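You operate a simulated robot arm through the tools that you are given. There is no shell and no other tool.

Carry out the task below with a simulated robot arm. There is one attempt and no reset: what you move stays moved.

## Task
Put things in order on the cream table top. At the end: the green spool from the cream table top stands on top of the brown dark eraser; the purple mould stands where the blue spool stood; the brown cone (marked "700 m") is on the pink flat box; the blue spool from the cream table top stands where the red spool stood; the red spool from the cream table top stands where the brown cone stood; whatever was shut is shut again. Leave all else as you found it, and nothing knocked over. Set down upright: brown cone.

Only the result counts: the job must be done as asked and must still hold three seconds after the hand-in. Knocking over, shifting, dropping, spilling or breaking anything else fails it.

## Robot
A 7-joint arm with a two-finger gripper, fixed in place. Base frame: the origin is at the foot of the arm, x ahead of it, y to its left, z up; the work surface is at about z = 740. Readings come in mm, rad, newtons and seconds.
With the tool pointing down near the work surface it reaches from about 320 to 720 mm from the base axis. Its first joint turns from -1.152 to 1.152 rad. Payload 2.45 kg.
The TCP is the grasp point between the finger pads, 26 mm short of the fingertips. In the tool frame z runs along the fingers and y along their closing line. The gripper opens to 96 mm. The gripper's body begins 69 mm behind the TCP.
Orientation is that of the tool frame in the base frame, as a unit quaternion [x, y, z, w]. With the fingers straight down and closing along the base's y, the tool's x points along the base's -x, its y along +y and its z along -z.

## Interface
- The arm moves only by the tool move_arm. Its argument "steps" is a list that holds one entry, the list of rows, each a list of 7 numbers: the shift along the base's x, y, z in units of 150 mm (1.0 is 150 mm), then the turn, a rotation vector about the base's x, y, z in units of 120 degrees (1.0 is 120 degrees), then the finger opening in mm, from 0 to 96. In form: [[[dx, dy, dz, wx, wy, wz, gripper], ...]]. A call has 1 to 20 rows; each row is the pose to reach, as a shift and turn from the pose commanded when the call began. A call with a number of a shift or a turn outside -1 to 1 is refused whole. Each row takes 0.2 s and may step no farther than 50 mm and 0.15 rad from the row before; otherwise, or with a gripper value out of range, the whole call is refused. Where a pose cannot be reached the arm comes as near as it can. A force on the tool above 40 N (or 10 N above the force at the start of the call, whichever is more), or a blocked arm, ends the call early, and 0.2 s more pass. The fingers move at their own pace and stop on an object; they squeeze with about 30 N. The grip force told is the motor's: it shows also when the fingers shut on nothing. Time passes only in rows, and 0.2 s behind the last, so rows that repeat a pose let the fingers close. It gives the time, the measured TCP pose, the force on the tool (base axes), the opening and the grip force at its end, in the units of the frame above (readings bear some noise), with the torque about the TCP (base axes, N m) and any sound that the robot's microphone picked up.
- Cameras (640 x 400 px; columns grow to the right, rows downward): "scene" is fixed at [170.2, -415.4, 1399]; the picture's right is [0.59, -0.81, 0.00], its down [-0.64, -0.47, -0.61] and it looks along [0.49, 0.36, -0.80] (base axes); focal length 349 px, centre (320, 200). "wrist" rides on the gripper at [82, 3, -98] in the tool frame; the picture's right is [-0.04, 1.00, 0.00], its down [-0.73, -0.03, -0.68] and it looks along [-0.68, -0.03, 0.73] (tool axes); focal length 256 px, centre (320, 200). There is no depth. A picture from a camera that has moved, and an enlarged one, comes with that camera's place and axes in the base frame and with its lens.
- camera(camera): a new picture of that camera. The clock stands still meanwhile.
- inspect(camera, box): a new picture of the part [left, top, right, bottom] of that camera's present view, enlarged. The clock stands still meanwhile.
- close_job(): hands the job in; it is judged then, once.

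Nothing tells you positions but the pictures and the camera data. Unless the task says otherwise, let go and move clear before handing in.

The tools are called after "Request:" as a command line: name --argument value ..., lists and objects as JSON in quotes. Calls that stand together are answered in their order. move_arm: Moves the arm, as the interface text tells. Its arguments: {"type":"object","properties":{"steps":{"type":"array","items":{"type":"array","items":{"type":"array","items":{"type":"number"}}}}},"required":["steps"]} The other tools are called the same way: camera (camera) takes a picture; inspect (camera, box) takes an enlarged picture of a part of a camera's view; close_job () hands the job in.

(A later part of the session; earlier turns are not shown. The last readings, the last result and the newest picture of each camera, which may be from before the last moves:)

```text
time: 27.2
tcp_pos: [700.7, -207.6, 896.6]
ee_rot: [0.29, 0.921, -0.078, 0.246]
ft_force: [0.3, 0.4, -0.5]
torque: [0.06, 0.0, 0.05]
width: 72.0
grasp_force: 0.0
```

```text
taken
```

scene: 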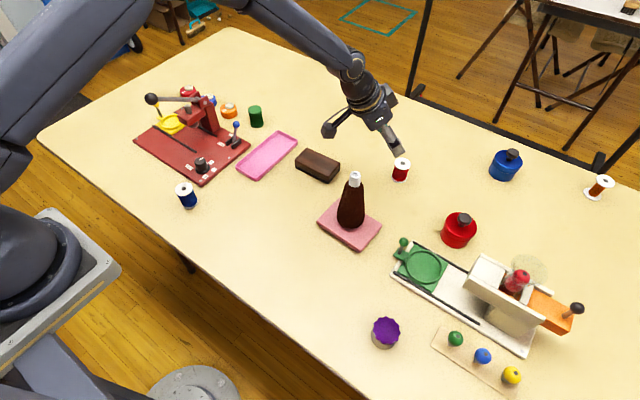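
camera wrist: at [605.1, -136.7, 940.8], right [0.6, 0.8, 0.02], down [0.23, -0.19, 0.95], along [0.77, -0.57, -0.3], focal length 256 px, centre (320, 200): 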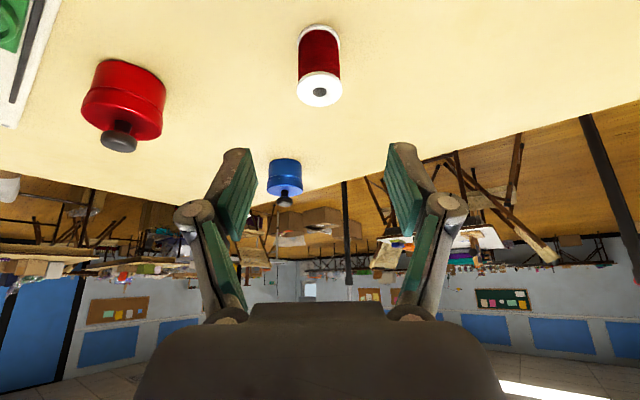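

The red spool stands at the cone's old place. Next is the green spool: I raise, turn the tool back to straight ahead, and move left to look at it.

Request:
move_arm --steps '[[[0, 0.2, 0.1, 0, 0, 0.0583, 72], [-0.1, 0.43, 0.2, 0, 0, 0.1167, 72], [-0.2, 0.66, 0.3, 0, 0, 0.175, 72], [-0.3, 0.88, 0.4, 0, 0, 0.233, 72], [-0.4, 1.0, 0.4, 0, 0, 0.292, 72], [-0.4, 1.0, 0.4, 0, 0, 0.292, 72]]]'

Request:
move_arm --steps '[[[0, 0.2, 0, 0, 0.0625, 0, 72], [0, 0.5, 0, 0, 0.125, 0, 72], [0, 0.8, 0, 0, 0.125, 0, 72], [0, 1.0, 0, 0, 0.125, 0, 72], [0, 1.0, 0, 0, 0.125, 0, 72]]]'

Request:
camera --camera "wrist"

Request:
camera --camera "scene"

Request:
inspect --camera "scene" --box '[340, 120, 440, 200]'

```text
time: 28.6
tcp_pos: [640.5, -56.1, 955.0]
ee_rot: [-0.002, 0.966, 0.001, 0.259]
ft_force: [0.1, 0.9, -0.1]
torque: [0.0, -0.01, 0.01]
width: 71.8
grasp_force: 0.0
```

```text
time: 29.8
tcp_pos: [641.8, 93.3, 955.8]
ee_rot: [0.0, 0.991, 0.0, 0.13]
ft_force: [-0.3, 0.1, 0.3]
torque: [0.0, 0.01, 0.02]
width: 71.9
grasp_force: 0.0
```

```text
taken
camera wrist: at [538.0, 95.9, 1029.9], right [0.04, 1.0, 0.01], down [0.53, -0.03, 0.85], along [0.85, -0.03, -0.53], focal length 256 px, centre (320, 200)
```

wrist: 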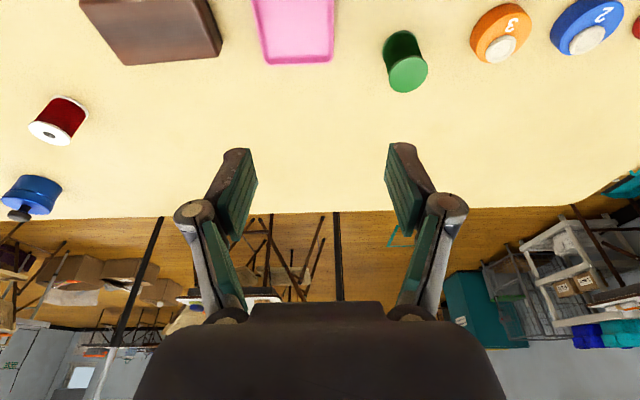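

```text
taken
```

scene: 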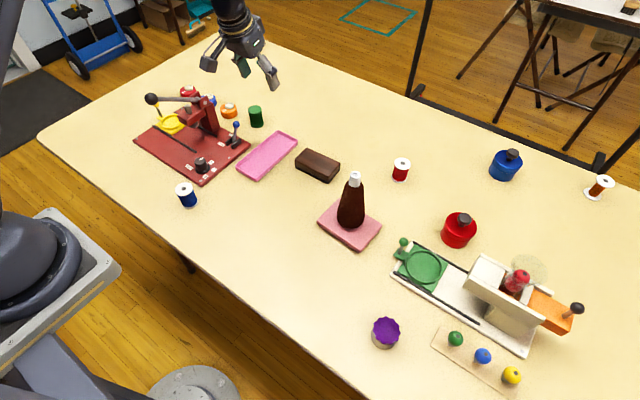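

```text
5.00 times, centred on (390, 160) of scene
camera zoom: at [170.2, -415.4, 1399.0], right [0.59, -0.81, 0.0], down [-0.64, -0.47, -0.61], along [0.49, 0.36, -0.8], focal length 1747 px, centre (-30, 400)
```

zoom: 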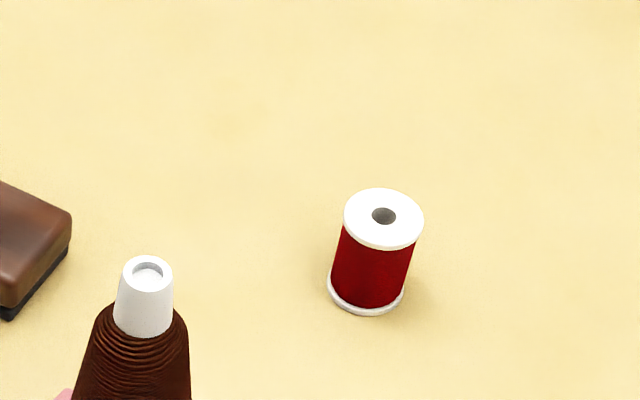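

The red spool stands upright where the cone was. Now I enlarge the green spool and the eraser from both cameras.

Request:
inspect --camera "scene" --box '[210, 85, 310, 165]'

Request:
inspect --camera "wrist" --box '[340, 0, 460, 110]'

Request:
inspect --camera "scene" --box '[280, 135, 360, 195]'

Request:
inspect --camera "wrist" --box '[60, 0, 240, 100]'

```text
5.00 times, centred on (260, 125) of scene
camera zoom: at [170.2, -415.4, 1399.0], right [0.59, -0.81, 0.0], down [-0.64, -0.47, -0.61], along [0.49, 0.36, -0.8], focal length 1747 px, centre (620, 575)
```

zoom: 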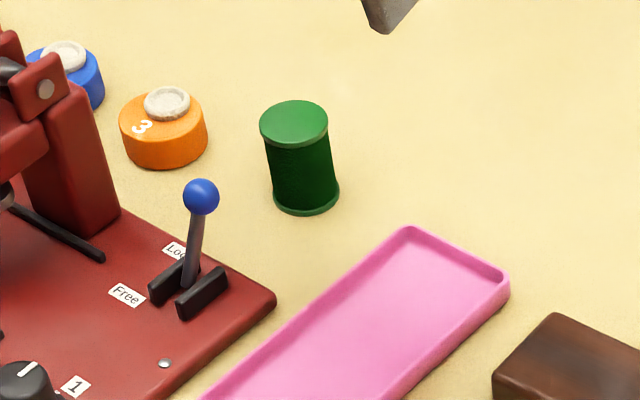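

```text
3.64 times, centred on (400, 55) of wrist
camera zoom: at [538.0, 95.9, 1029.9], right [0.04, 1.0, 0.01], down [0.53, -0.03, 0.85], along [0.85, -0.03, -0.53], focal length 931 px, centre (29, 727)
```

zoom: 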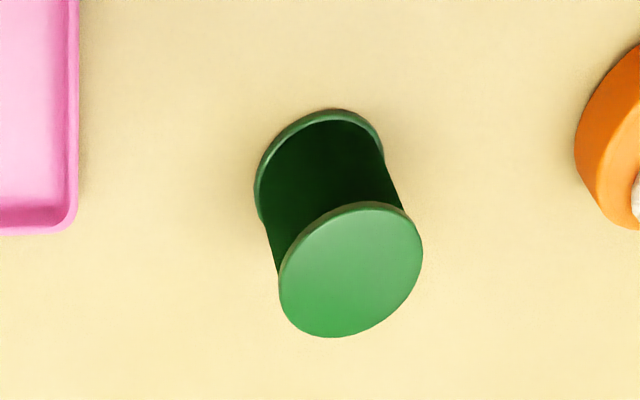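

```text
6.67 times, centred on (320, 165) of scene
camera zoom: at [170.2, -415.4, 1399.0], right [0.59, -0.81, 0.0], down [-0.64, -0.47, -0.61], along [0.49, 0.36, -0.8], focal length 2330 px, centre (320, 433)
```

zoom: 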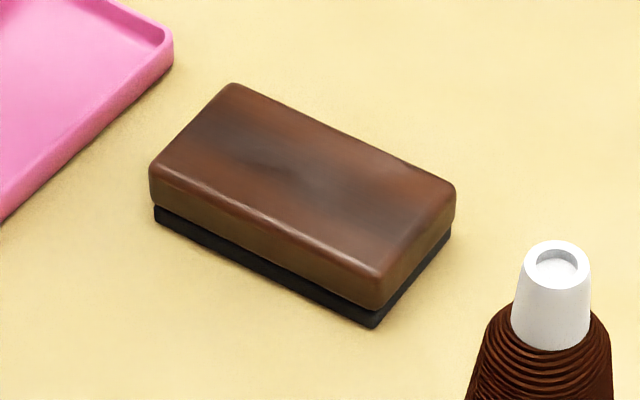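

```text
3.56 times, centred on (150, 50) of wrist
camera zoom: at [538.0, 95.9, 1029.9], right [0.04, 1.0, 0.01], down [0.53, -0.03, 0.85], along [0.85, -0.03, -0.53], focal length 910 px, centre (924, 733)
```

zoom: 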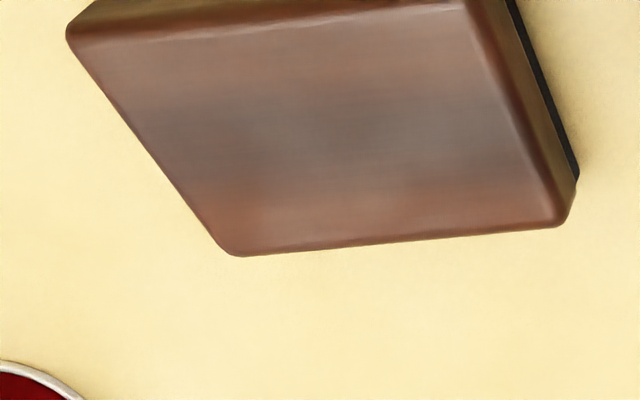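

The green spool is at about (687, 178), top z ≈ 797; the eraser's top is centred at about (652, -60). To stay clear of the blue-ball lever I turn the tool 40° left and come from over the pink tray.

Request:
move_arm --steps '[[[0.04, 0.1, 0, 0, 0, 0.0667, 66], [0.08, 0.2, 0, 0, 0, 0.1333, 66], [0.12, 0.3, 0, 0, 0, 0.2, 66], [0.16, 0.4, 0, 0, 0, 0.2667, 66], [0.2, 0.48, 0, 0, 0, 0.3333, 66], [0.2, 0.48, -0.23, 0, 0, 0.3333, 66], [0.2, 0.48, -0.46, 0, 0, 0.3333, 66], [0.2, 0.48, -0.683, 0, 0, 0.3333, 66], [0.2, 0.48, -0.683, 0, 0, 0.3333, 66]]]'

Request:
camera --camera "wrist"

Request:
inspect --camera "scene" --box '[190, 60, 330, 160]'

```text
time: 31.8
tcp_pos: [671.3, 163.6, 852.7]
ee_rot: [-0.34, 0.931, 0.045, 0.123]
ft_force: [0.1, 0.4, 0.8]
torque: [-0.02, 0.03, 0.0]
width: 66.0
grasp_force: 0.1
```

```text
taken
camera wrist: at [588.7, 99.5, 926.7], right [-0.61, 0.79, 0.01], down [0.43, 0.32, 0.85], along [0.66, 0.52, -0.53], focal length 256 px, centre (320, 200)
```

wrist: 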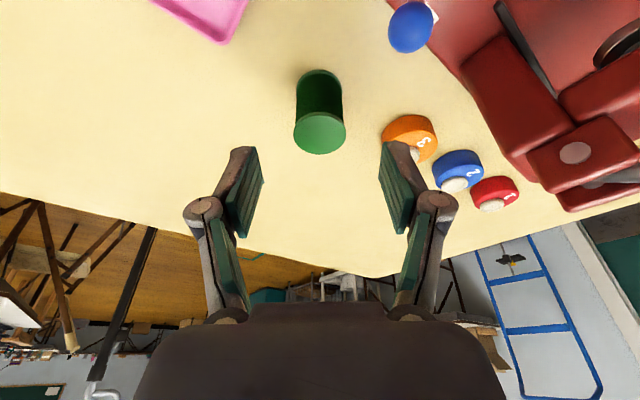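

```text
4.00 times, centred on (260, 110) of scene
camera zoom: at [170.2, -415.4, 1399.0], right [0.59, -0.81, 0.0], down [-0.64, -0.47, -0.61], along [0.49, 0.36, -0.8], focal length 1398 px, centre (560, 560)
```

zoom: 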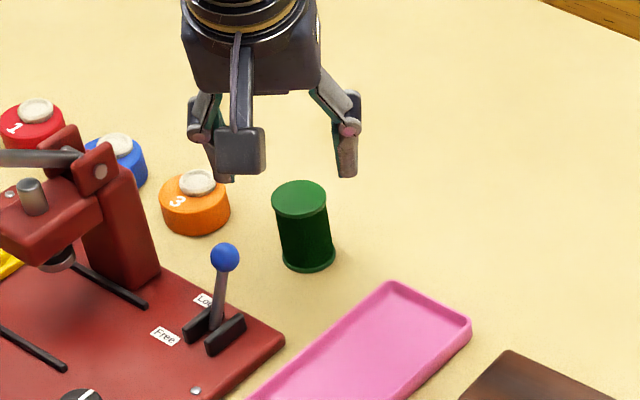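

The green spool is centred ahead. I advance along the tool axis to the grasp height.

Request:
move_arm --steps '[[[0.034, 0.029, -0.17, 0, 0, 0, 66], [0.068, 0.058, -0.34, 0, 0, 0, 66], [0.102, 0.087, -0.51, 0, 0, 0, 66], [0.102, 0.087, -0.51, 0, 0, 0, 66]]]'

Request:
camera --camera "wrist"

Request:
inspect --camera "scene" --box '[190, 60, 330, 160]'

```text
time: 32.8
tcp_pos: [686.2, 175.4, 775.0]
ee_rot: [-0.34, 0.931, 0.046, 0.122]
ft_force: [-0.2, -0.7, 0.4]
torque: [0.02, -0.03, -0.03]
width: 65.9
grasp_force: 0.1
```

```text
taken
camera wrist: at [604.8, 110.9, 850.9], right [-0.61, 0.79, 0.01], down [0.43, 0.32, 0.85], along [0.66, 0.52, -0.53], focal length 256 px, centre (320, 200)
```

wrist: 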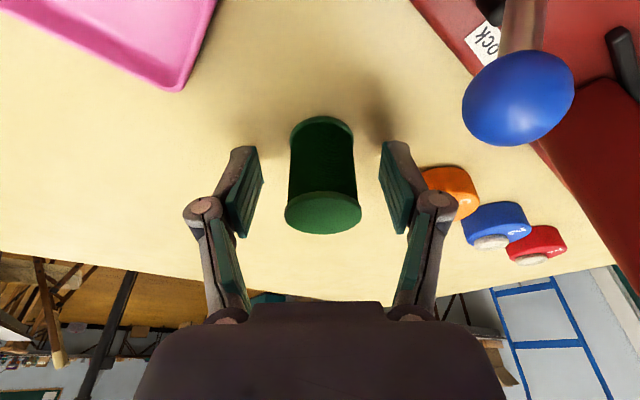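

```text
4.00 times, centred on (260, 110) of scene
camera zoom: at [170.2, -415.4, 1399.0], right [0.59, -0.81, 0.0], down [-0.64, -0.47, -0.61], along [0.49, 0.36, -0.8], focal length 1398 px, centre (560, 560)
```

zoom: 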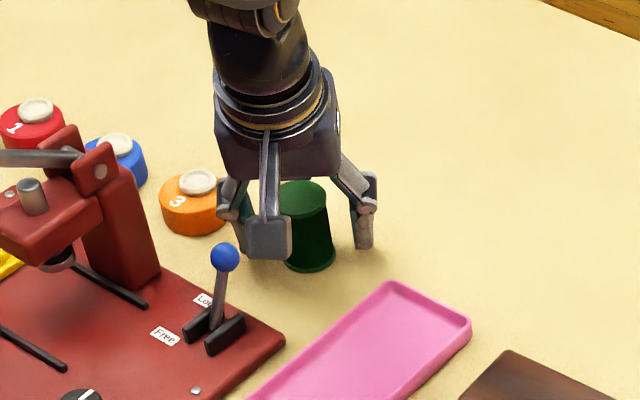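

The spool is centred between the fingers. I close on it and lift.

Request:
move_arm --steps '[[[0, 0, 0, 0, 0, 0, 20], [0, 0, 0, 0, 0, 0, 20], [0, 0, 0, 0, 0, 0, 20], [0, 0, 0, 0, 0, 0, 20], [0, 0, 0, 0, 0, 0, 20]]]'

Request:
move_arm --steps '[[[0, 0, 0.1, 0, 0, 0, 20], [0, 0, 0.3, 0, 0, 0, 20], [0, 0, 0.55, 0, 0, 0, 20], [0, 0, 0.65, 0, 0, 0, 20], [0, 0, 0.65, 0, 0, 0, 20]]]'

Request:
camera --camera "wrist"

Request:
camera --camera "scene"

```text
time: 34.0
tcp_pos: [687.4, 175.4, 778.1]
ee_rot: [-0.339, 0.932, 0.044, 0.122]
ft_force: [-0.2, 0.5, 1.1]
torque: [0.02, 0.02, 0.01]
width: 36.0
grasp_force: 30.3
```

```text
time: 35.2
tcp_pos: [688.1, 177.1, 873.0]
ee_rot: [-0.339, 0.932, 0.044, 0.123]
ft_force: [-0.6, -0.1, -0.2]
torque: [0.01, 0.01, 0.05]
width: 35.9
grasp_force: 30.5
```

```text
taken
camera wrist: at [605.4, 112.4, 947.1], right [-0.61, 0.79, 0.01], down [0.43, 0.32, 0.85], along [0.66, 0.52, -0.53], focal length 256 px, centre (320, 200)
```

wrist: 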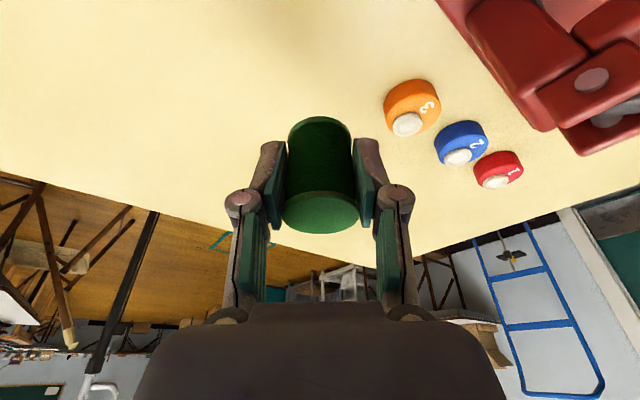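

```text
taken
```

scene: 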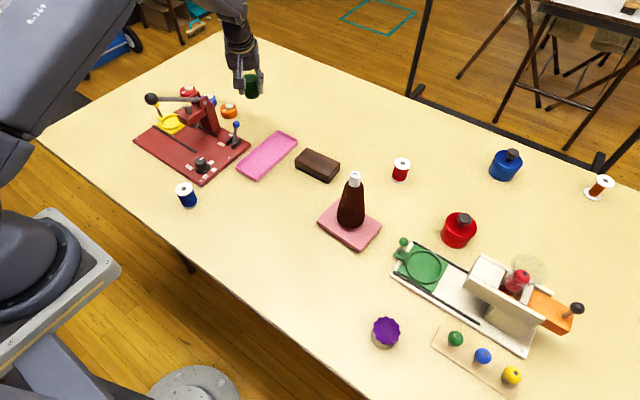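

The green spool is held well. I carry it towards the eraser, turning the tool back to straight ahead on the way.

Request:
move_arm --steps '[[[0, -0.12, 0, 0, 0, -0.0667, 20], [0, -0.32, 0, 0, 0, -0.1333, 20], [0, -0.58, 0, 0, 0, -0.2, 20], [0, -0.82, 0, 0, 0, -0.2667, 20], [0, -1.0, 0, 0, 0, -0.3333, 20], [0, -1.0, 0, 0, 0, -0.3333, 20]]]'

Request:
move_arm --steps '[[[-0.05, -0.15, 0, 0, 0, 0, 20], [-0.15, -0.35, 0, 0, 0, 0, 20], [-0.235, -0.5, 0, 0, 0, 0, 20], [-0.235, -0.577, 0, 0, 0, 0, 20], [-0.235, -0.577, -0.1, 0, 0, 0, 20], [-0.235, -0.577, -0.25, 0, 0, 0, 20], [-0.235, -0.577, -0.333, 0, 0, 0, 20], [-0.235, -0.577, -0.333, 0, 0, 0, 20]]]'

Request:
camera --camera "wrist"

Request:
inspect --camera "scene" --box '[260, 90, 400, 200]'

```text
time: 36.6
tcp_pos: [687.7, 26.4, 872.5]
ee_rot: [0.0, 0.992, 0.001, 0.13]
ft_force: [0.1, -0.8, -0.9]
torque: [-0.01, 0.01, 0.04]
width: 35.7
grasp_force: 29.8
```

```text
time: 38.4
tcp_pos: [652.6, -60.3, 821.8]
ee_rot: [-0.001, 0.991, 0.0, 0.131]
ft_force: [-0.2, 0.1, -0.9]
torque: [0.01, 0.04, 0.01]
width: 35.9
grasp_force: 30.1
```

```text
taken
camera wrist: at [548.3, -57.5, 895.9], right [0.04, 1.0, 0.01], down [0.53, -0.03, 0.85], along [0.85, -0.03, -0.53], focal length 256 px, centre (320, 200)
```

wrist: 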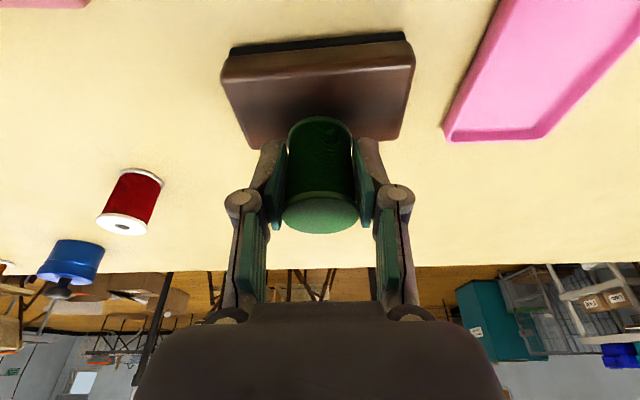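

```text
3.64 times, centred on (330, 145) of scene
camera zoom: at [170.2, -415.4, 1399.0], right [0.59, -0.81, 0.0], down [-0.64, -0.47, -0.61], along [0.49, 0.36, -0.8], focal length 1271 px, centre (284, 400)
```

zoom: 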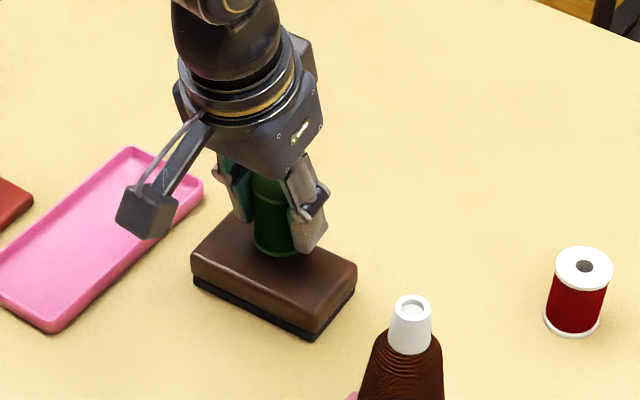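

The spool hangs over the middle of the eraser. I lower in small steps, feeling for contact.

Request:
move_arm --steps '[[[0, 0, -0.04, 0, 0, 0, 20], [0, 0, -0.067, 0, 0, 0, 20], [0, 0, -0.067, 0, 0, 0, 20]]]'

Request:
inspect --camera "scene" --box '[280, 120, 360, 190]'

```text
time: 39.2
tcp_pos: [652.2, -60.6, 813.4]
ee_rot: [0.0, 0.991, 0.0, 0.13]
ft_force: [-0.4, 0.3, -0.7]
torque: [0.04, 0.02, -0.02]
width: 35.7
grasp_force: 30.1
```

```text
5.71 times, centred on (320, 155) of scene
camera zoom: at [170.2, -415.4, 1399.0], right [0.59, -0.81, 0.0], down [-0.64, -0.47, -0.61], along [0.49, 0.36, -0.8], focal length 1997 px, centre (320, 457)
```

zoom: 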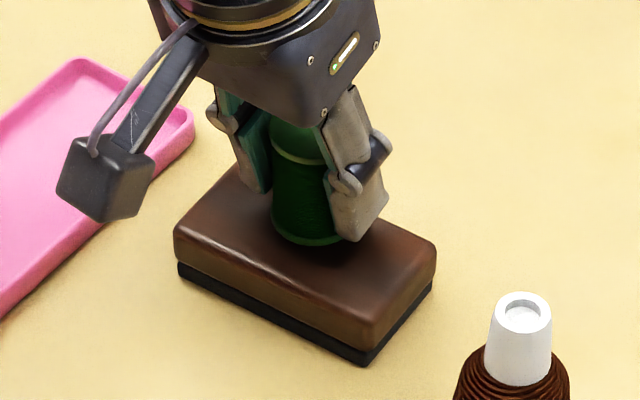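

Request:
move_arm --steps '[[[0, 0, -0.013, 0, 0, 0, 20], [0, 0, -0.027, 0, 0, 0, 20], [0, 0, -0.027, 0, 0, 0, 20]]]'

```text
time: 40.0
tcp_pos: [651.6, -59.3, 809.0]
ee_rot: [-0.001, 0.991, 0.001, 0.13]
ft_force: [-0.6, 0.2, -1.1]
torque: [0.01, 0.0, 0.03]
width: 35.7
grasp_force: 30.1
```

No contact yet; I lower a further 3 mm.

Request:
move_arm --steps '[[[0, 0, -0.01, 0, 0, 0, 20], [0, 0, -0.02, 0, 0, 0, 20], [0, 0, -0.02, 0, 0, 0, 20]]]'

```text
time: 40.8
tcp_pos: [653.3, -59.2, 807.2]
ee_rot: [-0.001, 0.991, 0.0, 0.132]
ft_force: [-4.6, 1.8, 16.1]
torque: [0.02, 0.11, 0.01]
width: 36.0
grasp_force: 30.2
```

Contact is made (16 N). I ease off by 1 mm, open the fingers a little each side, and rise straight along the tool axis.

Request:
move_arm --steps '[[[0, 0, 0.007, 0, 0, 0, 20], [0, 0, 0.007, 0, 0, 0, 20]]]'

Request:
move_arm --steps '[[[0, 0, 0, 0, 0, 0, 42], [0, 0, 0, 0, 0, 0, 54], [0, 0, 0, 0, 0, 0, 66], [0, 0, 0, 0, 0, 0, 66], [-0.052, 0, 0.193, 0, 0, 0, 66], [-0.105, 0, 0.39, 0, 0, 0, 66], [-0.16, 0, 0.6, 0, 0, 0, 66], [-0.2, 0, 0.85, 0, 0, 0, 66], [-0.2, 0, 0.85, 0, 0, 0, 66]]]'

Request:
inspect --camera "scene" --box '[270, 100, 390, 190]'

Request:
camera --camera "wrist"

```text
time: 41.4
tcp_pos: [653.2, -59.7, 807.3]
ee_rot: [0.0, 0.991, 0.0, 0.132]
ft_force: [3.4, 0.5, 8.7]
torque: [-0.01, -0.18, 0.04]
width: 35.6
grasp_force: 30.2
```

```text
time: 43.4
tcp_pos: [621.5, -59.4, 934.7]
ee_rot: [0.0, 0.992, 0.0, 0.13]
ft_force: [0.7, -0.3, -0.1]
torque: [0.02, -0.02, 0.05]
width: 66.3
grasp_force: 0.1
```

```text
4.44 times, centred on (330, 145) of scene
camera zoom: at [170.2, -415.4, 1399.0], right [0.59, -0.81, 0.0], down [-0.64, -0.47, -0.61], along [0.49, 0.36, -0.8], focal length 1553 px, centre (276, 444)
```

zoom: 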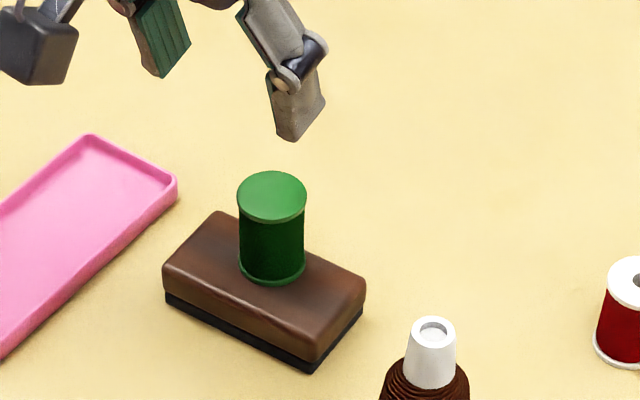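

```text
taken
camera wrist: at [518.7, -56.9, 1008.5], right [0.04, 1.0, 0.01], down [0.53, -0.03, 0.85], along [0.84, -0.03, -0.53], focal length 256 px, centre (320, 200)
```

wrist: 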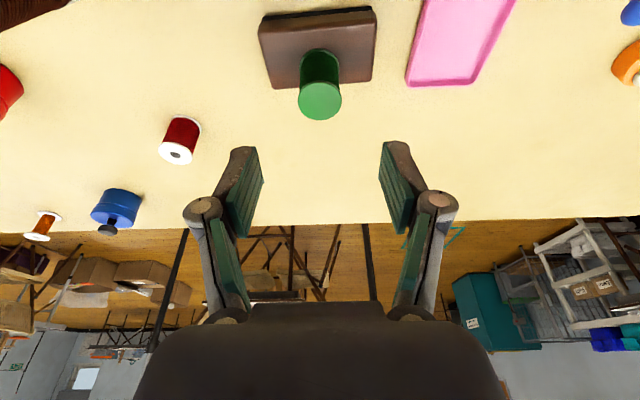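

The green spool stands on the eraser. Next the blue spool near (389, 123): I return the tool to vertical and move over there.

Request:
move_arm --steps '[[[-0.2, 0.1, 0.1, 0, 0.0625, 0, 72], [-0.45, 0.25, 0.1, 0, 0.125, 0, 72], [-0.7, 0.38, 0.1, 0, 0.125, 0, 72], [-0.9, 0.5, 0.1, 0, 0.125, 0, 72], [-1.0, 0.6, 0.1, 0, 0.125, 0, 72], [-1.0, 0.6, 0.1, 0, 0.125, 0, 72]]]'

Request:
move_arm --steps '[[[-0.2, 0.2, -0.1, 0, 0, 0, 72], [-0.4, 0.4, -0.2, 0, 0, 0, 72], [-0.55, 0.6, -0.3, 0, 0, 0, 72], [-0.55, 0.6, -0.3, 0, 0, 0, 72]]]'

Request:
camera --camera "wrist"

Request:
camera --camera "scene"

```text
time: 44.8
tcp_pos: [472.9, 28.8, 950.0]
ee_rot: [0.0, 1.0, 0.0, 0.0]
ft_force: [-0.1, -0.1, 0.7]
torque: [-0.02, -0.04, 0.01]
width: 72.2
grasp_force: 0.1
```

```text
time: 45.8
tcp_pos: [389.5, 120.0, 903.4]
ee_rot: [0.0, 1.0, 0.0, 0.001]
ft_force: [0.5, -0.6, -0.5]
torque: [0.0, 0.02, 0.01]
width: 72.1
grasp_force: 0.1
```

```text
taken
camera wrist: at [307.9, 122.2, 1002.1], right [0.04, 1.0, 0.0], down [0.73, -0.03, 0.68], along [0.68, -0.03, -0.73], focal length 256 px, centre (320, 200)
```

wrist: 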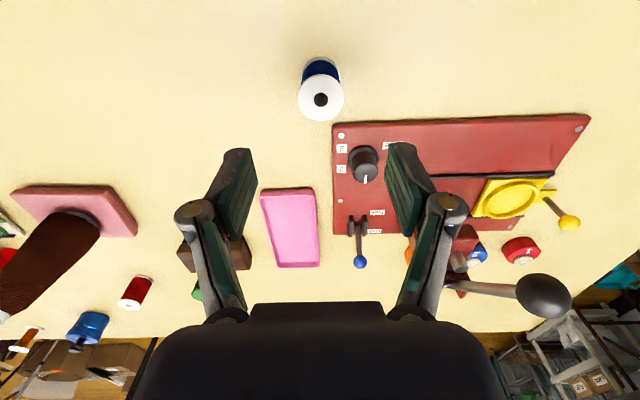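

```text
taken
```

scene: 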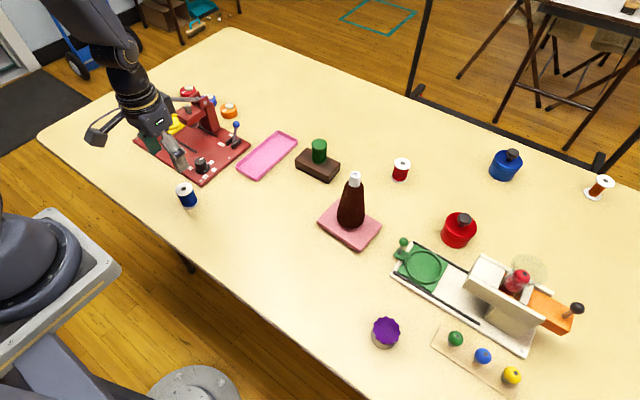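

The blue spool is directly below at about (389, 120). I lower to just above it and check centring.

Request:
move_arm --steps '[[[0, 0, -0.25, 0, 0, 0, 72], [0, 0, -0.45, 0, 0, 0, 72], [0, 0, -0.45, 0, 0, 0, 72]]]'

Request:
camera --camera "wrist"

Request:
inspect --camera "scene" --box '[140, 150, 240, 220]'

```text
time: 46.6
tcp_pos: [389.9, 119.9, 835.9]
ee_rot: [0.0, 1.0, -0.001, 0.001]
ft_force: [-0.1, 0.2, -0.3]
torque: [-0.03, 0.01, 0.02]
width: 72.2
grasp_force: 0.2
```

```text
taken
camera wrist: at [308.4, 122.4, 934.4], right [0.04, 1.0, 0.0], down [0.73, -0.03, 0.68], along [0.68, -0.03, -0.73], focal length 256 px, centre (320, 200)
```

wrist: 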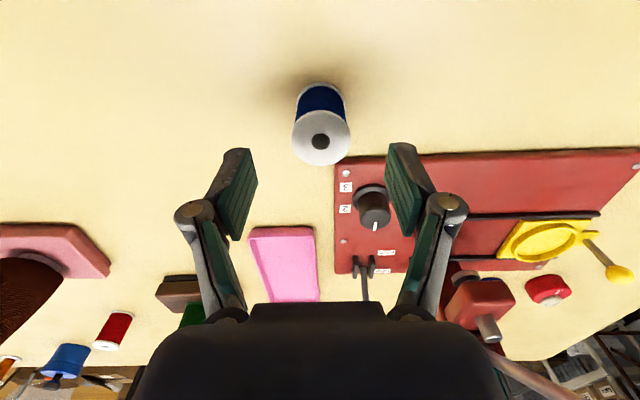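

```text
5.71 times, centred on (190, 185) of scene
camera zoom: at [170.2, -415.4, 1399.0], right [0.59, -0.81, 0.0], down [-0.64, -0.47, -0.61], along [0.49, 0.36, -0.8], focal length 1997 px, centre (1063, 286)
```

zoom: 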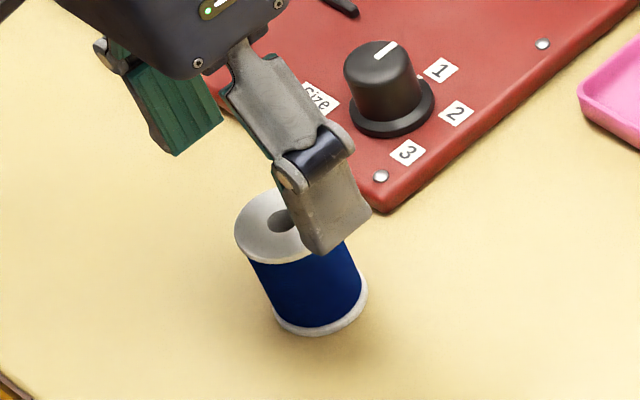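

The spool is well centred. I go down to z ≈ 775, close and lift.

Request:
move_arm --steps '[[[-0.005, 0, -0.15, 0, 0, 0, 72], [-0.01, 0, -0.3, 0, 0, 0, 72], [-0.01, 0, -0.4, 0, 0, 0, 72], [-0.01, 0, -0.4, 0, 0, 0, 72]]]'

Request:
camera --camera "wrist"

```text
time: 47.6
tcp_pos: [387.6, 120.1, 778.0]
ee_rot: [0.001, 1.0, 0.0, 0.0]
ft_force: [-0.5, -0.3, 0.1]
torque: [-0.01, 0.0, -0.01]
width: 72.0
grasp_force: 0.1
```

```text
taken
camera wrist: at [306.6, 122.7, 875.3], right [0.04, 1.0, 0.0], down [0.73, -0.03, 0.68], along [0.68, -0.03, -0.73], focal length 256 px, centre (320, 200)
```

wrist: 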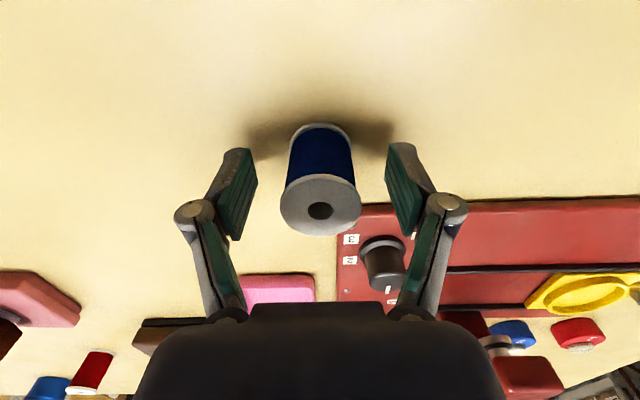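

Request:
move_arm --steps '[[[0, 0, -0.007, 0, 0, 0, 72], [0, 0, -0.007, 0, 0, 0, 20], [0, 0, -0.007, 0, 0, 0, 20], [0, 0, -0.007, 0, 0, 0, 20], [0, 0, -0.007, 0, 0, 0, 20], [0, 0, -0.007, 0, 0, 0, 20], [0, 0, -0.007, 0, 0, 0, 20]]]'

Request:
move_arm --steps '[[[0, 0, 0.1, 0, 0, 0, 20], [0, 0, 0.3, 0, 0, 0, 20], [0, 0, 0.55, 0, 0, 0, 20], [0, 0, 0.65, 0, 0, 0, 20], [0, 0, 0.65, 0, 0, 0, 20]]]'

Request:
camera --camera "wrist"

Request:
camera --camera "scene"

```text
time: 49.2
tcp_pos: [388.9, 118.7, 775.5]
ee_rot: [0.0, 1.0, 0.0, 0.0]
ft_force: [-0.4, 0.0, 1.4]
torque: [0.05, 0.01, -0.01]
width: 36.6
grasp_force: 30.0
```

```text
time: 50.4
tcp_pos: [386.9, 118.6, 873.3]
ee_rot: [0.0, 1.0, 0.0, 0.0]
ft_force: [0.0, 0.9, 0.0]
torque: [-0.03, -0.03, -0.02]
width: 36.6
grasp_force: 30.2
```

```text
taken
camera wrist: at [306.5, 121.6, 973.7], right [0.04, 1.0, 0.0], down [0.73, -0.03, 0.68], along [0.68, -0.03, -0.73], focal length 256 px, centre (320, 200)
```

wrist: 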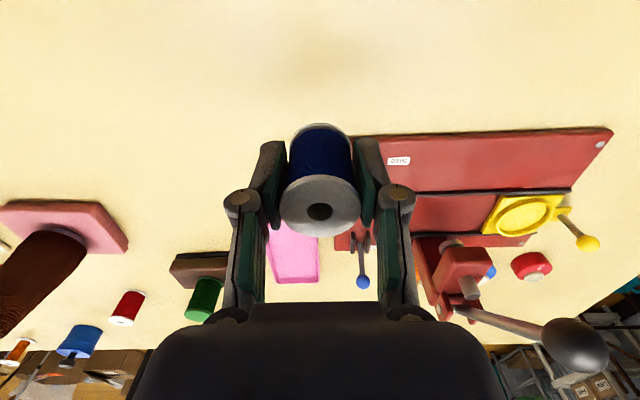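

```text
taken
```

scene: 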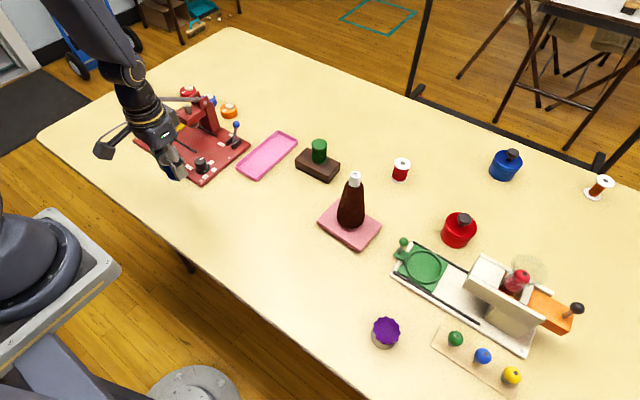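

The blue spool is held. I carry it to the red spool's old place (510, -60) and lower to just above the table.

Request:
move_arm --steps '[[[0.08, -0.12, 0, 0, 0, 0, 20], [0.22, -0.33, 0, 0, 0, 0, 20], [0.38, -0.57, 0, 0, 0, 0, 20], [0.5, -0.75, 0, 0, 0, 0, 20], [0.5, -0.75, 0, 0, 0, 0, 20]]]'

Request:
move_arm --steps '[[[0.12, -0.15, 0, 0, 0, 0, 20], [0.25, -0.35, 0, 0, 0, 0, 20], [0.32, -0.447, 0, 0, 0, 0, 20], [0.32, -0.447, -0.15, 0, 0, 0, 20], [0.32, -0.447, -0.38, 0, 0, 0, 20], [0.32, -0.447, -0.58, 0, 0, 0, 20], [0.32, -0.447, -0.627, 0, 0, 0, 20], [0.32, -0.447, -0.627, 0, 0, 0, 20]]]'

Request:
camera --camera "scene"

Request:
camera --camera "wrist"

```text
time: 51.6
tcp_pos: [463.9, 4.7, 873.5]
ee_rot: [0.0, 1.0, 0.0, 0.0]
ft_force: [0.5, -0.1, 0.0]
torque: [0.0, 0.03, 0.01]
width: 36.6
grasp_force: 29.9
```

```text
time: 53.4
tcp_pos: [511.8, -59.5, 779.8]
ee_rot: [-0.001, 1.0, 0.0, 0.0]
ft_force: [-0.3, -0.5, -0.4]
torque: [0.01, 0.01, 0.01]
width: 36.5
grasp_force: 29.8
```

```text
taken
```

scene: 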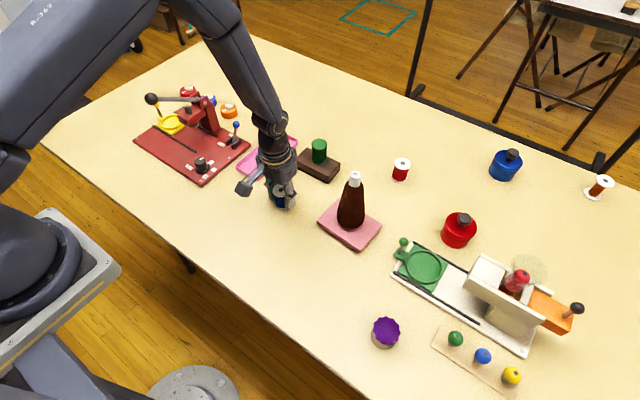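

```text
taken
camera wrist: at [430.3, -57.6, 878.2], right [0.04, 1.0, 0.0], down [0.73, -0.03, 0.68], along [0.68, -0.03, -0.73], focal length 256 px, centre (320, 200)
```

wrist: 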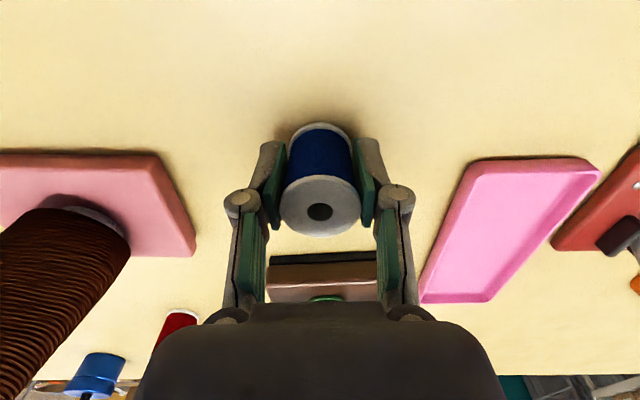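

The spool is a few millimetres above the table at the right place. I lower the last bit.

Request:
move_arm --steps '[[[0, 0, -0.015, 0, 0, 0, 20], [0, 0, -0.03, 0, 0, 0, 20], [0, 0, -0.03, 0, 0, 0, 20]]]'

```text
time: 54.2
tcp_pos: [511.3, -60.2, 776.0]
ee_rot: [0.001, 1.0, 0.0, 0.001]
ft_force: [-7.0, 0.2, 29.7]
torque: [0.08, 0.25, -0.01]
width: 36.7
grasp_force: 30.1
```

That is 30 N of contact, so I ease up 2 mm before letting go.

Request:
move_arm --steps '[[[0, 0, 0.007, 0, 0, 0, 20], [0, 0, 0.012, 0, 0, 0, 20], [0, 0, 0.012, 0, 0, 0, 20]]]'

```text
time: 55.0
tcp_pos: [512.2, -59.2, 776.7]
ee_rot: [-0.001, 1.0, 0.0, -0.002]
ft_force: [-0.8, -0.3, -1.0]
torque: [-0.01, -0.01, -0.02]
width: 36.6
grasp_force: 30.4
```

Request:
move_arm --steps '[[[0, 0, -0.004, 0, 0, 0, 20], [0, 0, -0.004, 0, 0, 0, 20], [0, 0, -0.004, 0, 0, 0, 42], [0, 0, -0.004, 0, 0, 0, 54], [0, 0, -0.004, 0, 0, 0, 72], [0, 0, -0.004, 0, 0, 0, 72], [0, 0, 0.2, 0, 0, 0, 72], [0, 0, 0.5, 0, 0, 0, 72], [0, 0, 0.8, 0, 0, 0, 72], [0, 0, 1.0, 0, 0, 0, 72], [0, 0, 1.0, 0, 0, 0, 72]]]'

Request:
camera --camera "wrist"

Request:
camera --camera "scene"

```text
time: 57.4
tcp_pos: [510.4, -60.4, 929.4]
ee_rot: [0.0, 1.0, 0.0, 0.0]
ft_force: [0.3, 0.2, -0.2]
torque: [-0.01, -0.01, -0.01]
width: 72.0
grasp_force: 0.1
```

```text
taken
camera wrist: at [427.9, -57.4, 1027.4], right [0.04, 1.0, 0.0], down [0.73, -0.03, 0.68], along [0.68, -0.03, -0.73], focal length 256 px, centre (320, 200)
```

wrist: 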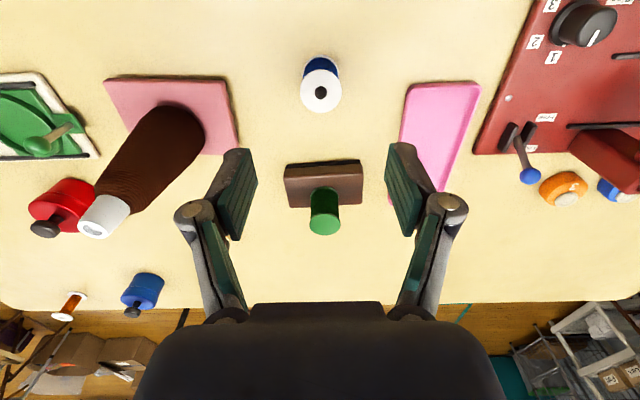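

```text
taken
```

scene: 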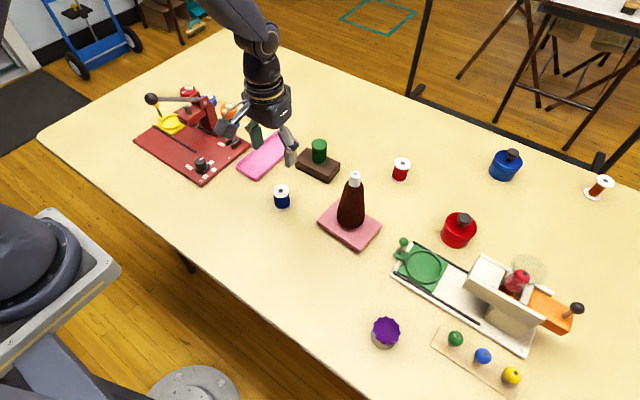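

The blue spool stands at the red one's old place. Now to the purple mould near (388, -403): I move back and right at height, staying clear of the cone.

Request:
move_arm --steps '[[[-0.25, 0, 0.15, 0, 0, 0, 96], [-0.5, -0.1, 0.25, 0, 0, 0, 96], [-0.7, -0.35, 0.25, 0, 0, 0, 96], [-0.75, -0.65, 0.25, 0, 0, 0, 96], [-0.75, -0.9, 0.25, 0, 0, 0, 96], [-0.75, -1.0, 0.25, 0, 0, 0, 96], [-0.75, -1.0, 0.25, 0, 0, 0, 96]]]'

Request:
move_arm --steps '[[[-0.03, -0.25, 0, 0, 0, 0, 96], [-0.06, -0.55, 0, 0, 0, 0, 96], [-0.09, -0.85, 0, 0, 0, 0, 96], [-0.1, -1.0, 0, 0, 0, 0, 96], [-0.1, -1.0, 0, 0, 0, 0, 96]]]'

Request:
camera --camera "wrist"

Request:
camera --camera "scene"

```text
time: 59.0
tcp_pos: [399.3, -209.1, 966.2]
ee_rot: [0.0, 1.0, 0.0, 0.0]
ft_force: [-0.5, -0.2, -0.2]
torque: [0.02, -0.01, 0.02]
width: 95.9
grasp_force: 0.0
```

```text
time: 60.2
tcp_pos: [383.1, -359.0, 964.7]
ee_rot: [0.0, 1.0, -0.001, 0.0]
ft_force: [-0.2, 0.2, -0.1]
torque: [0.02, 0.03, 0.0]
width: 95.7
grasp_force: 0.0
```

```text
taken
camera wrist: at [301.7, -356.0, 1063.1], right [0.04, 1.0, 0.0], down [0.73, -0.03, 0.68], along [0.68, -0.03, -0.73], focal length 256 px, centre (320, 200)
```

wrist: 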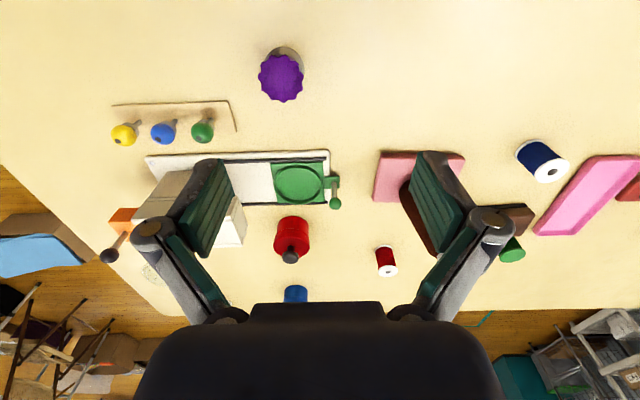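

```text
taken
```

scene: 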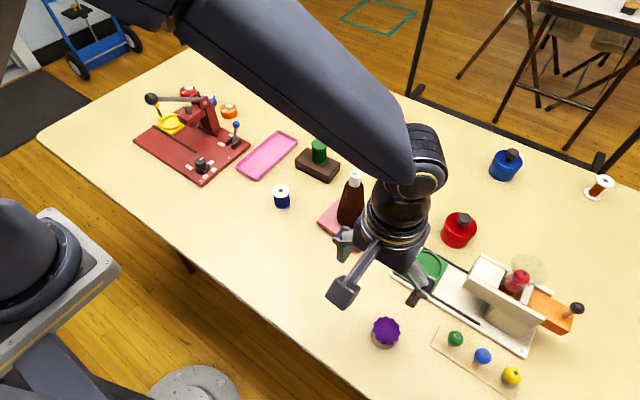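

Request:
inspect --camera "wrist" --box '[240, 30, 330, 120]'

Request:
inspect --camera "scene" --box '[365, 305, 410, 355]'

```text
4.44 times, centred on (285, 75) of wrist
camera zoom: at [301.7, -356.0, 1063.1], right [0.04, 1.0, 0.0], down [0.73, -0.03, 0.68], along [0.68, -0.03, -0.73], focal length 1138 px, centre (476, 756)
```

zoom: 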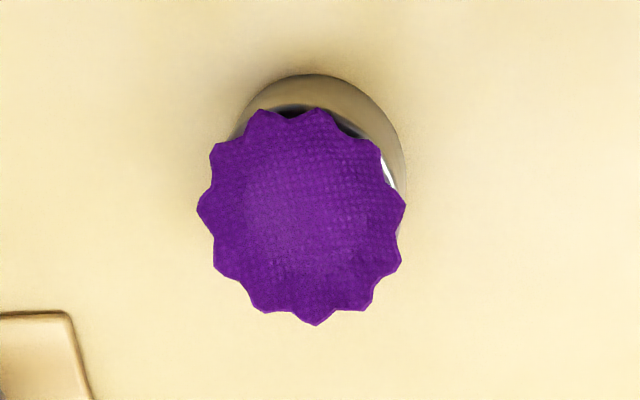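

```text
8.00 times, centred on (388, 330) of scene
camera zoom: at [170.1, -415.4, 1399.0], right [0.59, -0.81, 0.0], down [-0.64, -0.47, -0.61], along [0.49, 0.36, -0.8], focal length 2796 px, centre (-220, -840)
```

zoom: 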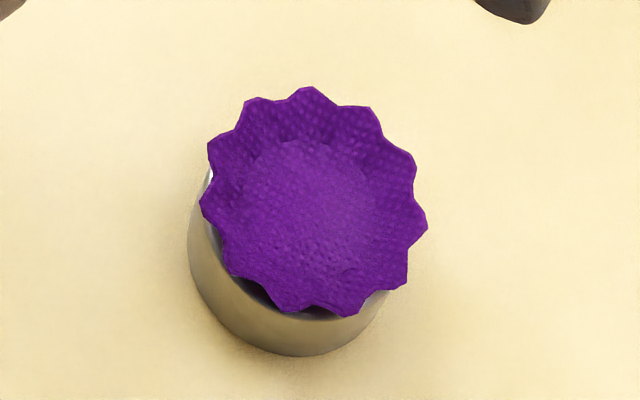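

The mould seems to be a fluted purple piece sitting at the top of a metal cup, overall at about (386, -400), rim z ≈ 792. I need a side view before touching it, so I tilt the tool and look from the robot's side.

Request:
move_arm --steps '[[[-0.1, -0.07, -0.1, 0, -0.0625, 0, 96], [-0.2, -0.14, -0.25, 0, -0.125, 0, 96], [-0.3, -0.21, -0.4, 0, -0.1875, 0, 96], [-0.4, -0.27, -0.55, 0, -0.25, 0, 96], [-0.4, -0.27, -0.7, 0, -0.25, 0, 96], [-0.4, -0.27, -0.7, 0, -0.25, 0, 96]]]'

Request:
camera --camera "wrist"

Request:
inspect --camera "wrist" --box '[270, 20, 370, 130]'

```text
time: 61.6
tcp_pos: [323.7, -400.4, 859.1]
ee_rot: [-0.001, 0.966, 0.0, 0.259]
ft_force: [-0.2, 0.4, -0.1]
torque: [0.01, -0.01, 0.0]
width: 96.1
grasp_force: 0.1
```

```text
taken
camera wrist: at [203.8, -399.0, 903.9], right [0.03, 1.0, 0.02], down [0.3, -0.03, 0.95], along [0.95, -0.03, -0.3], focal length 256 px, centre (320, 200)
```

wrist: 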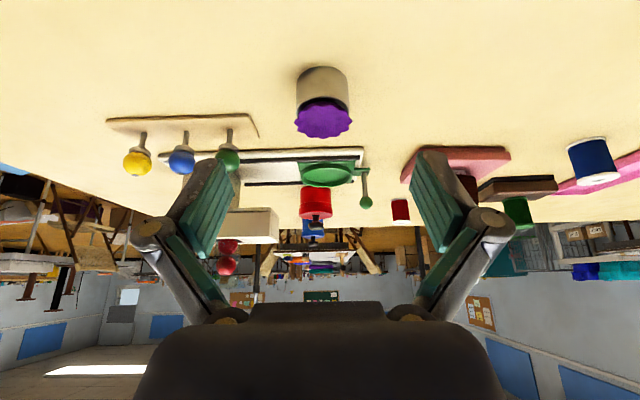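

```text
3.64 times, centred on (320, 75) of wrist
camera zoom: at [203.8, -399.0, 903.9], right [0.03, 1.0, 0.02], down [0.3, -0.03, 0.95], along [0.95, -0.03, -0.3], focal length 931 px, centre (320, 654)
```

zoom: 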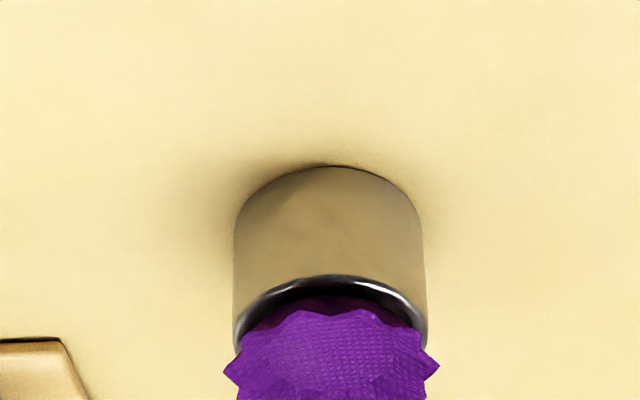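

The side view (upside down) shows an open metal can with the purple fluted mould nested in it, its rim about 8–10 mm above the can's rim. I will grip only the purple rim from above, so the can stays; first back to vertical over it.

Request:
move_arm --steps '[[[0, 0, 0.2, 0, 0, 0, 80], [0.1, 0, 0.3, 0, 0.0625, 0, 80], [0.2, 0, 0.3, 0, 0.125, 0, 80], [0.3, 0, 0.3, 0, 0.1875, 0, 80], [0.415, 0, 0.3, 0, 0.25, 0, 80], [0.415, 0, 0.15, 0, 0.25, 0, 80], [0.415, 0, 0, 0, 0.25, 0, 80], [0.415, 0, 0, 0, 0.25, 0, 80]]]'

Request:
camera --camera "wrist"

Request:
inspect --camera "wrist" --box '[260, 80, 380, 190]'

Request:
inspect --camera "scene" --box '[340, 270, 430, 360]'

```text
time: 63.4
tcp_pos: [387.1, -399.6, 860.9]
ee_rot: [0.0, 1.0, 0.0, 0.0]
ft_force: [1.3, 0.4, 0.0]
torque: [-0.01, -0.01, 0.02]
width: 79.8
grasp_force: 0.0
```

```text
taken
camera wrist: at [305.5, -397.5, 959.5], right [0.04, 1.0, 0.0], down [0.73, -0.03, 0.68], along [0.68, -0.03, -0.73], focal length 256 px, centre (320, 200)
```

wrist: 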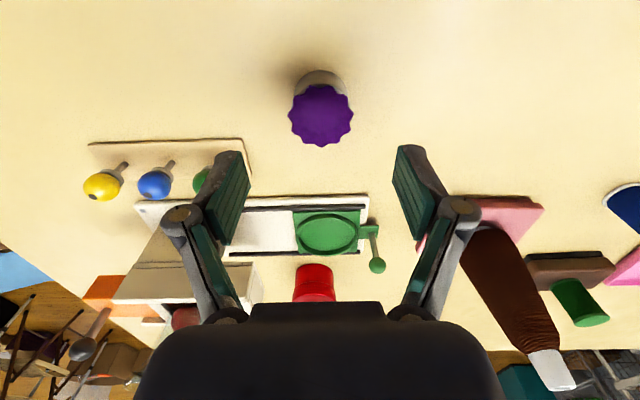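

```text
3.64 times, centred on (320, 135) of wrist
camera zoom: at [305.5, -397.5, 959.5], right [0.04, 1.0, 0.0], down [0.73, -0.03, 0.68], along [0.68, -0.03, -0.73], focal length 931 px, centre (320, 436)
```

zoom: 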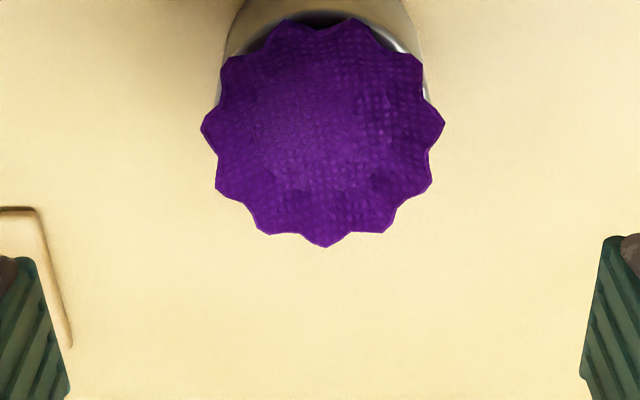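

```text
4.44 times, centred on (385, 315) of scene
camera zoom: at [170.2, -415.4, 1399.0], right [0.59, -0.81, 0.0], down [-0.64, -0.47, -0.61], along [0.49, 0.36, -0.8], focal length 1553 px, centre (31, -311)
```

zoom: 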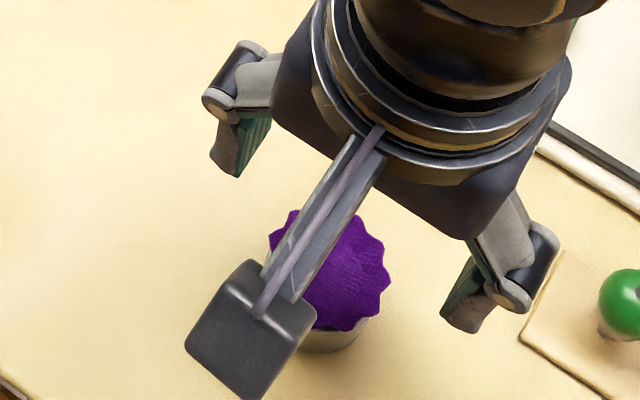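

The mould's centre is at about (385.5, -401), rim about 48 mm wide. I lower until the fingertips are level with the purple rim (TCP z ≈ 803) and check from the side.

Request:
move_arm --steps '[[[-0.005, -0.003, -0.15, 0, 0, 0, 76], [-0.01, -0.006, -0.3, 0, 0, 0, 76], [-0.01, -0.006, -0.38, 0, 0, 0, 76], [-0.01, -0.006, -0.38, 0, 0, 0, 76]]]'

Request:
camera --camera "wrist"

Request:
inspect --camera "scene" --box '[340, 290, 430, 370]'

```text
time: 64.4
tcp_pos: [385.7, -401.2, 803.1]
ee_rot: [0.0, 1.0, 0.0, -0.001]
ft_force: [0.5, 0.3, 0.3]
torque: [-0.01, -0.01, 0.03]
width: 76.0
grasp_force: 0.1
```

```text
taken
camera wrist: at [303.2, -398.6, 902.3], right [0.04, 1.0, 0.0], down [0.73, -0.03, 0.68], along [0.68, -0.03, -0.73], focal length 256 px, centre (320, 200)
```

wrist: 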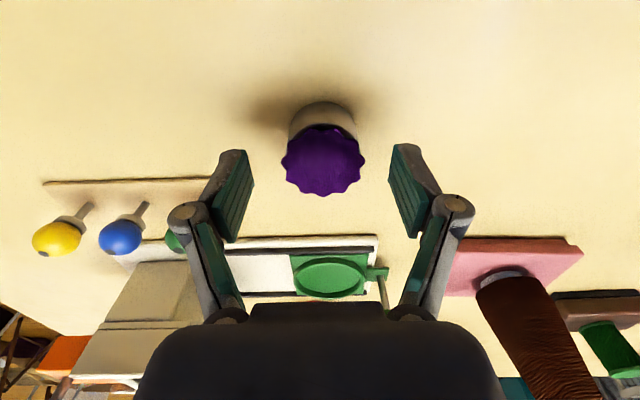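

```text
5.00 times, centred on (385, 330) of scene
camera zoom: at [170.2, -415.4, 1399.0], right [0.59, -0.81, 0.0], down [-0.64, -0.47, -0.61], along [0.49, 0.36, -0.8], focal length 1747 px, centre (-5, -450)
```

zoom: 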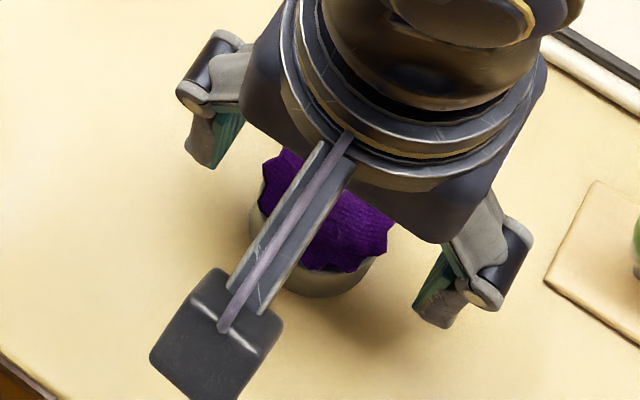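

Request:
inspect --camera "wrist" --box '[270, 90, 370, 210]'

```text
3.33 times, centred on (320, 150) of wrist
camera zoom: at [303.2, -398.6, 902.3], right [0.04, 1.0, 0.0], down [0.73, -0.03, 0.68], along [0.68, -0.03, -0.73], focal length 853 px, centre (320, 367)
```

zoom: 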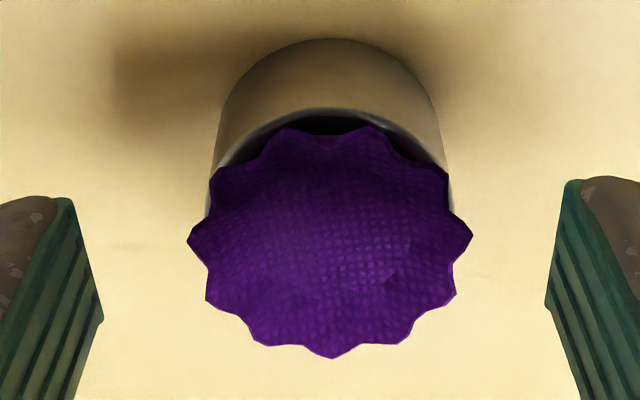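

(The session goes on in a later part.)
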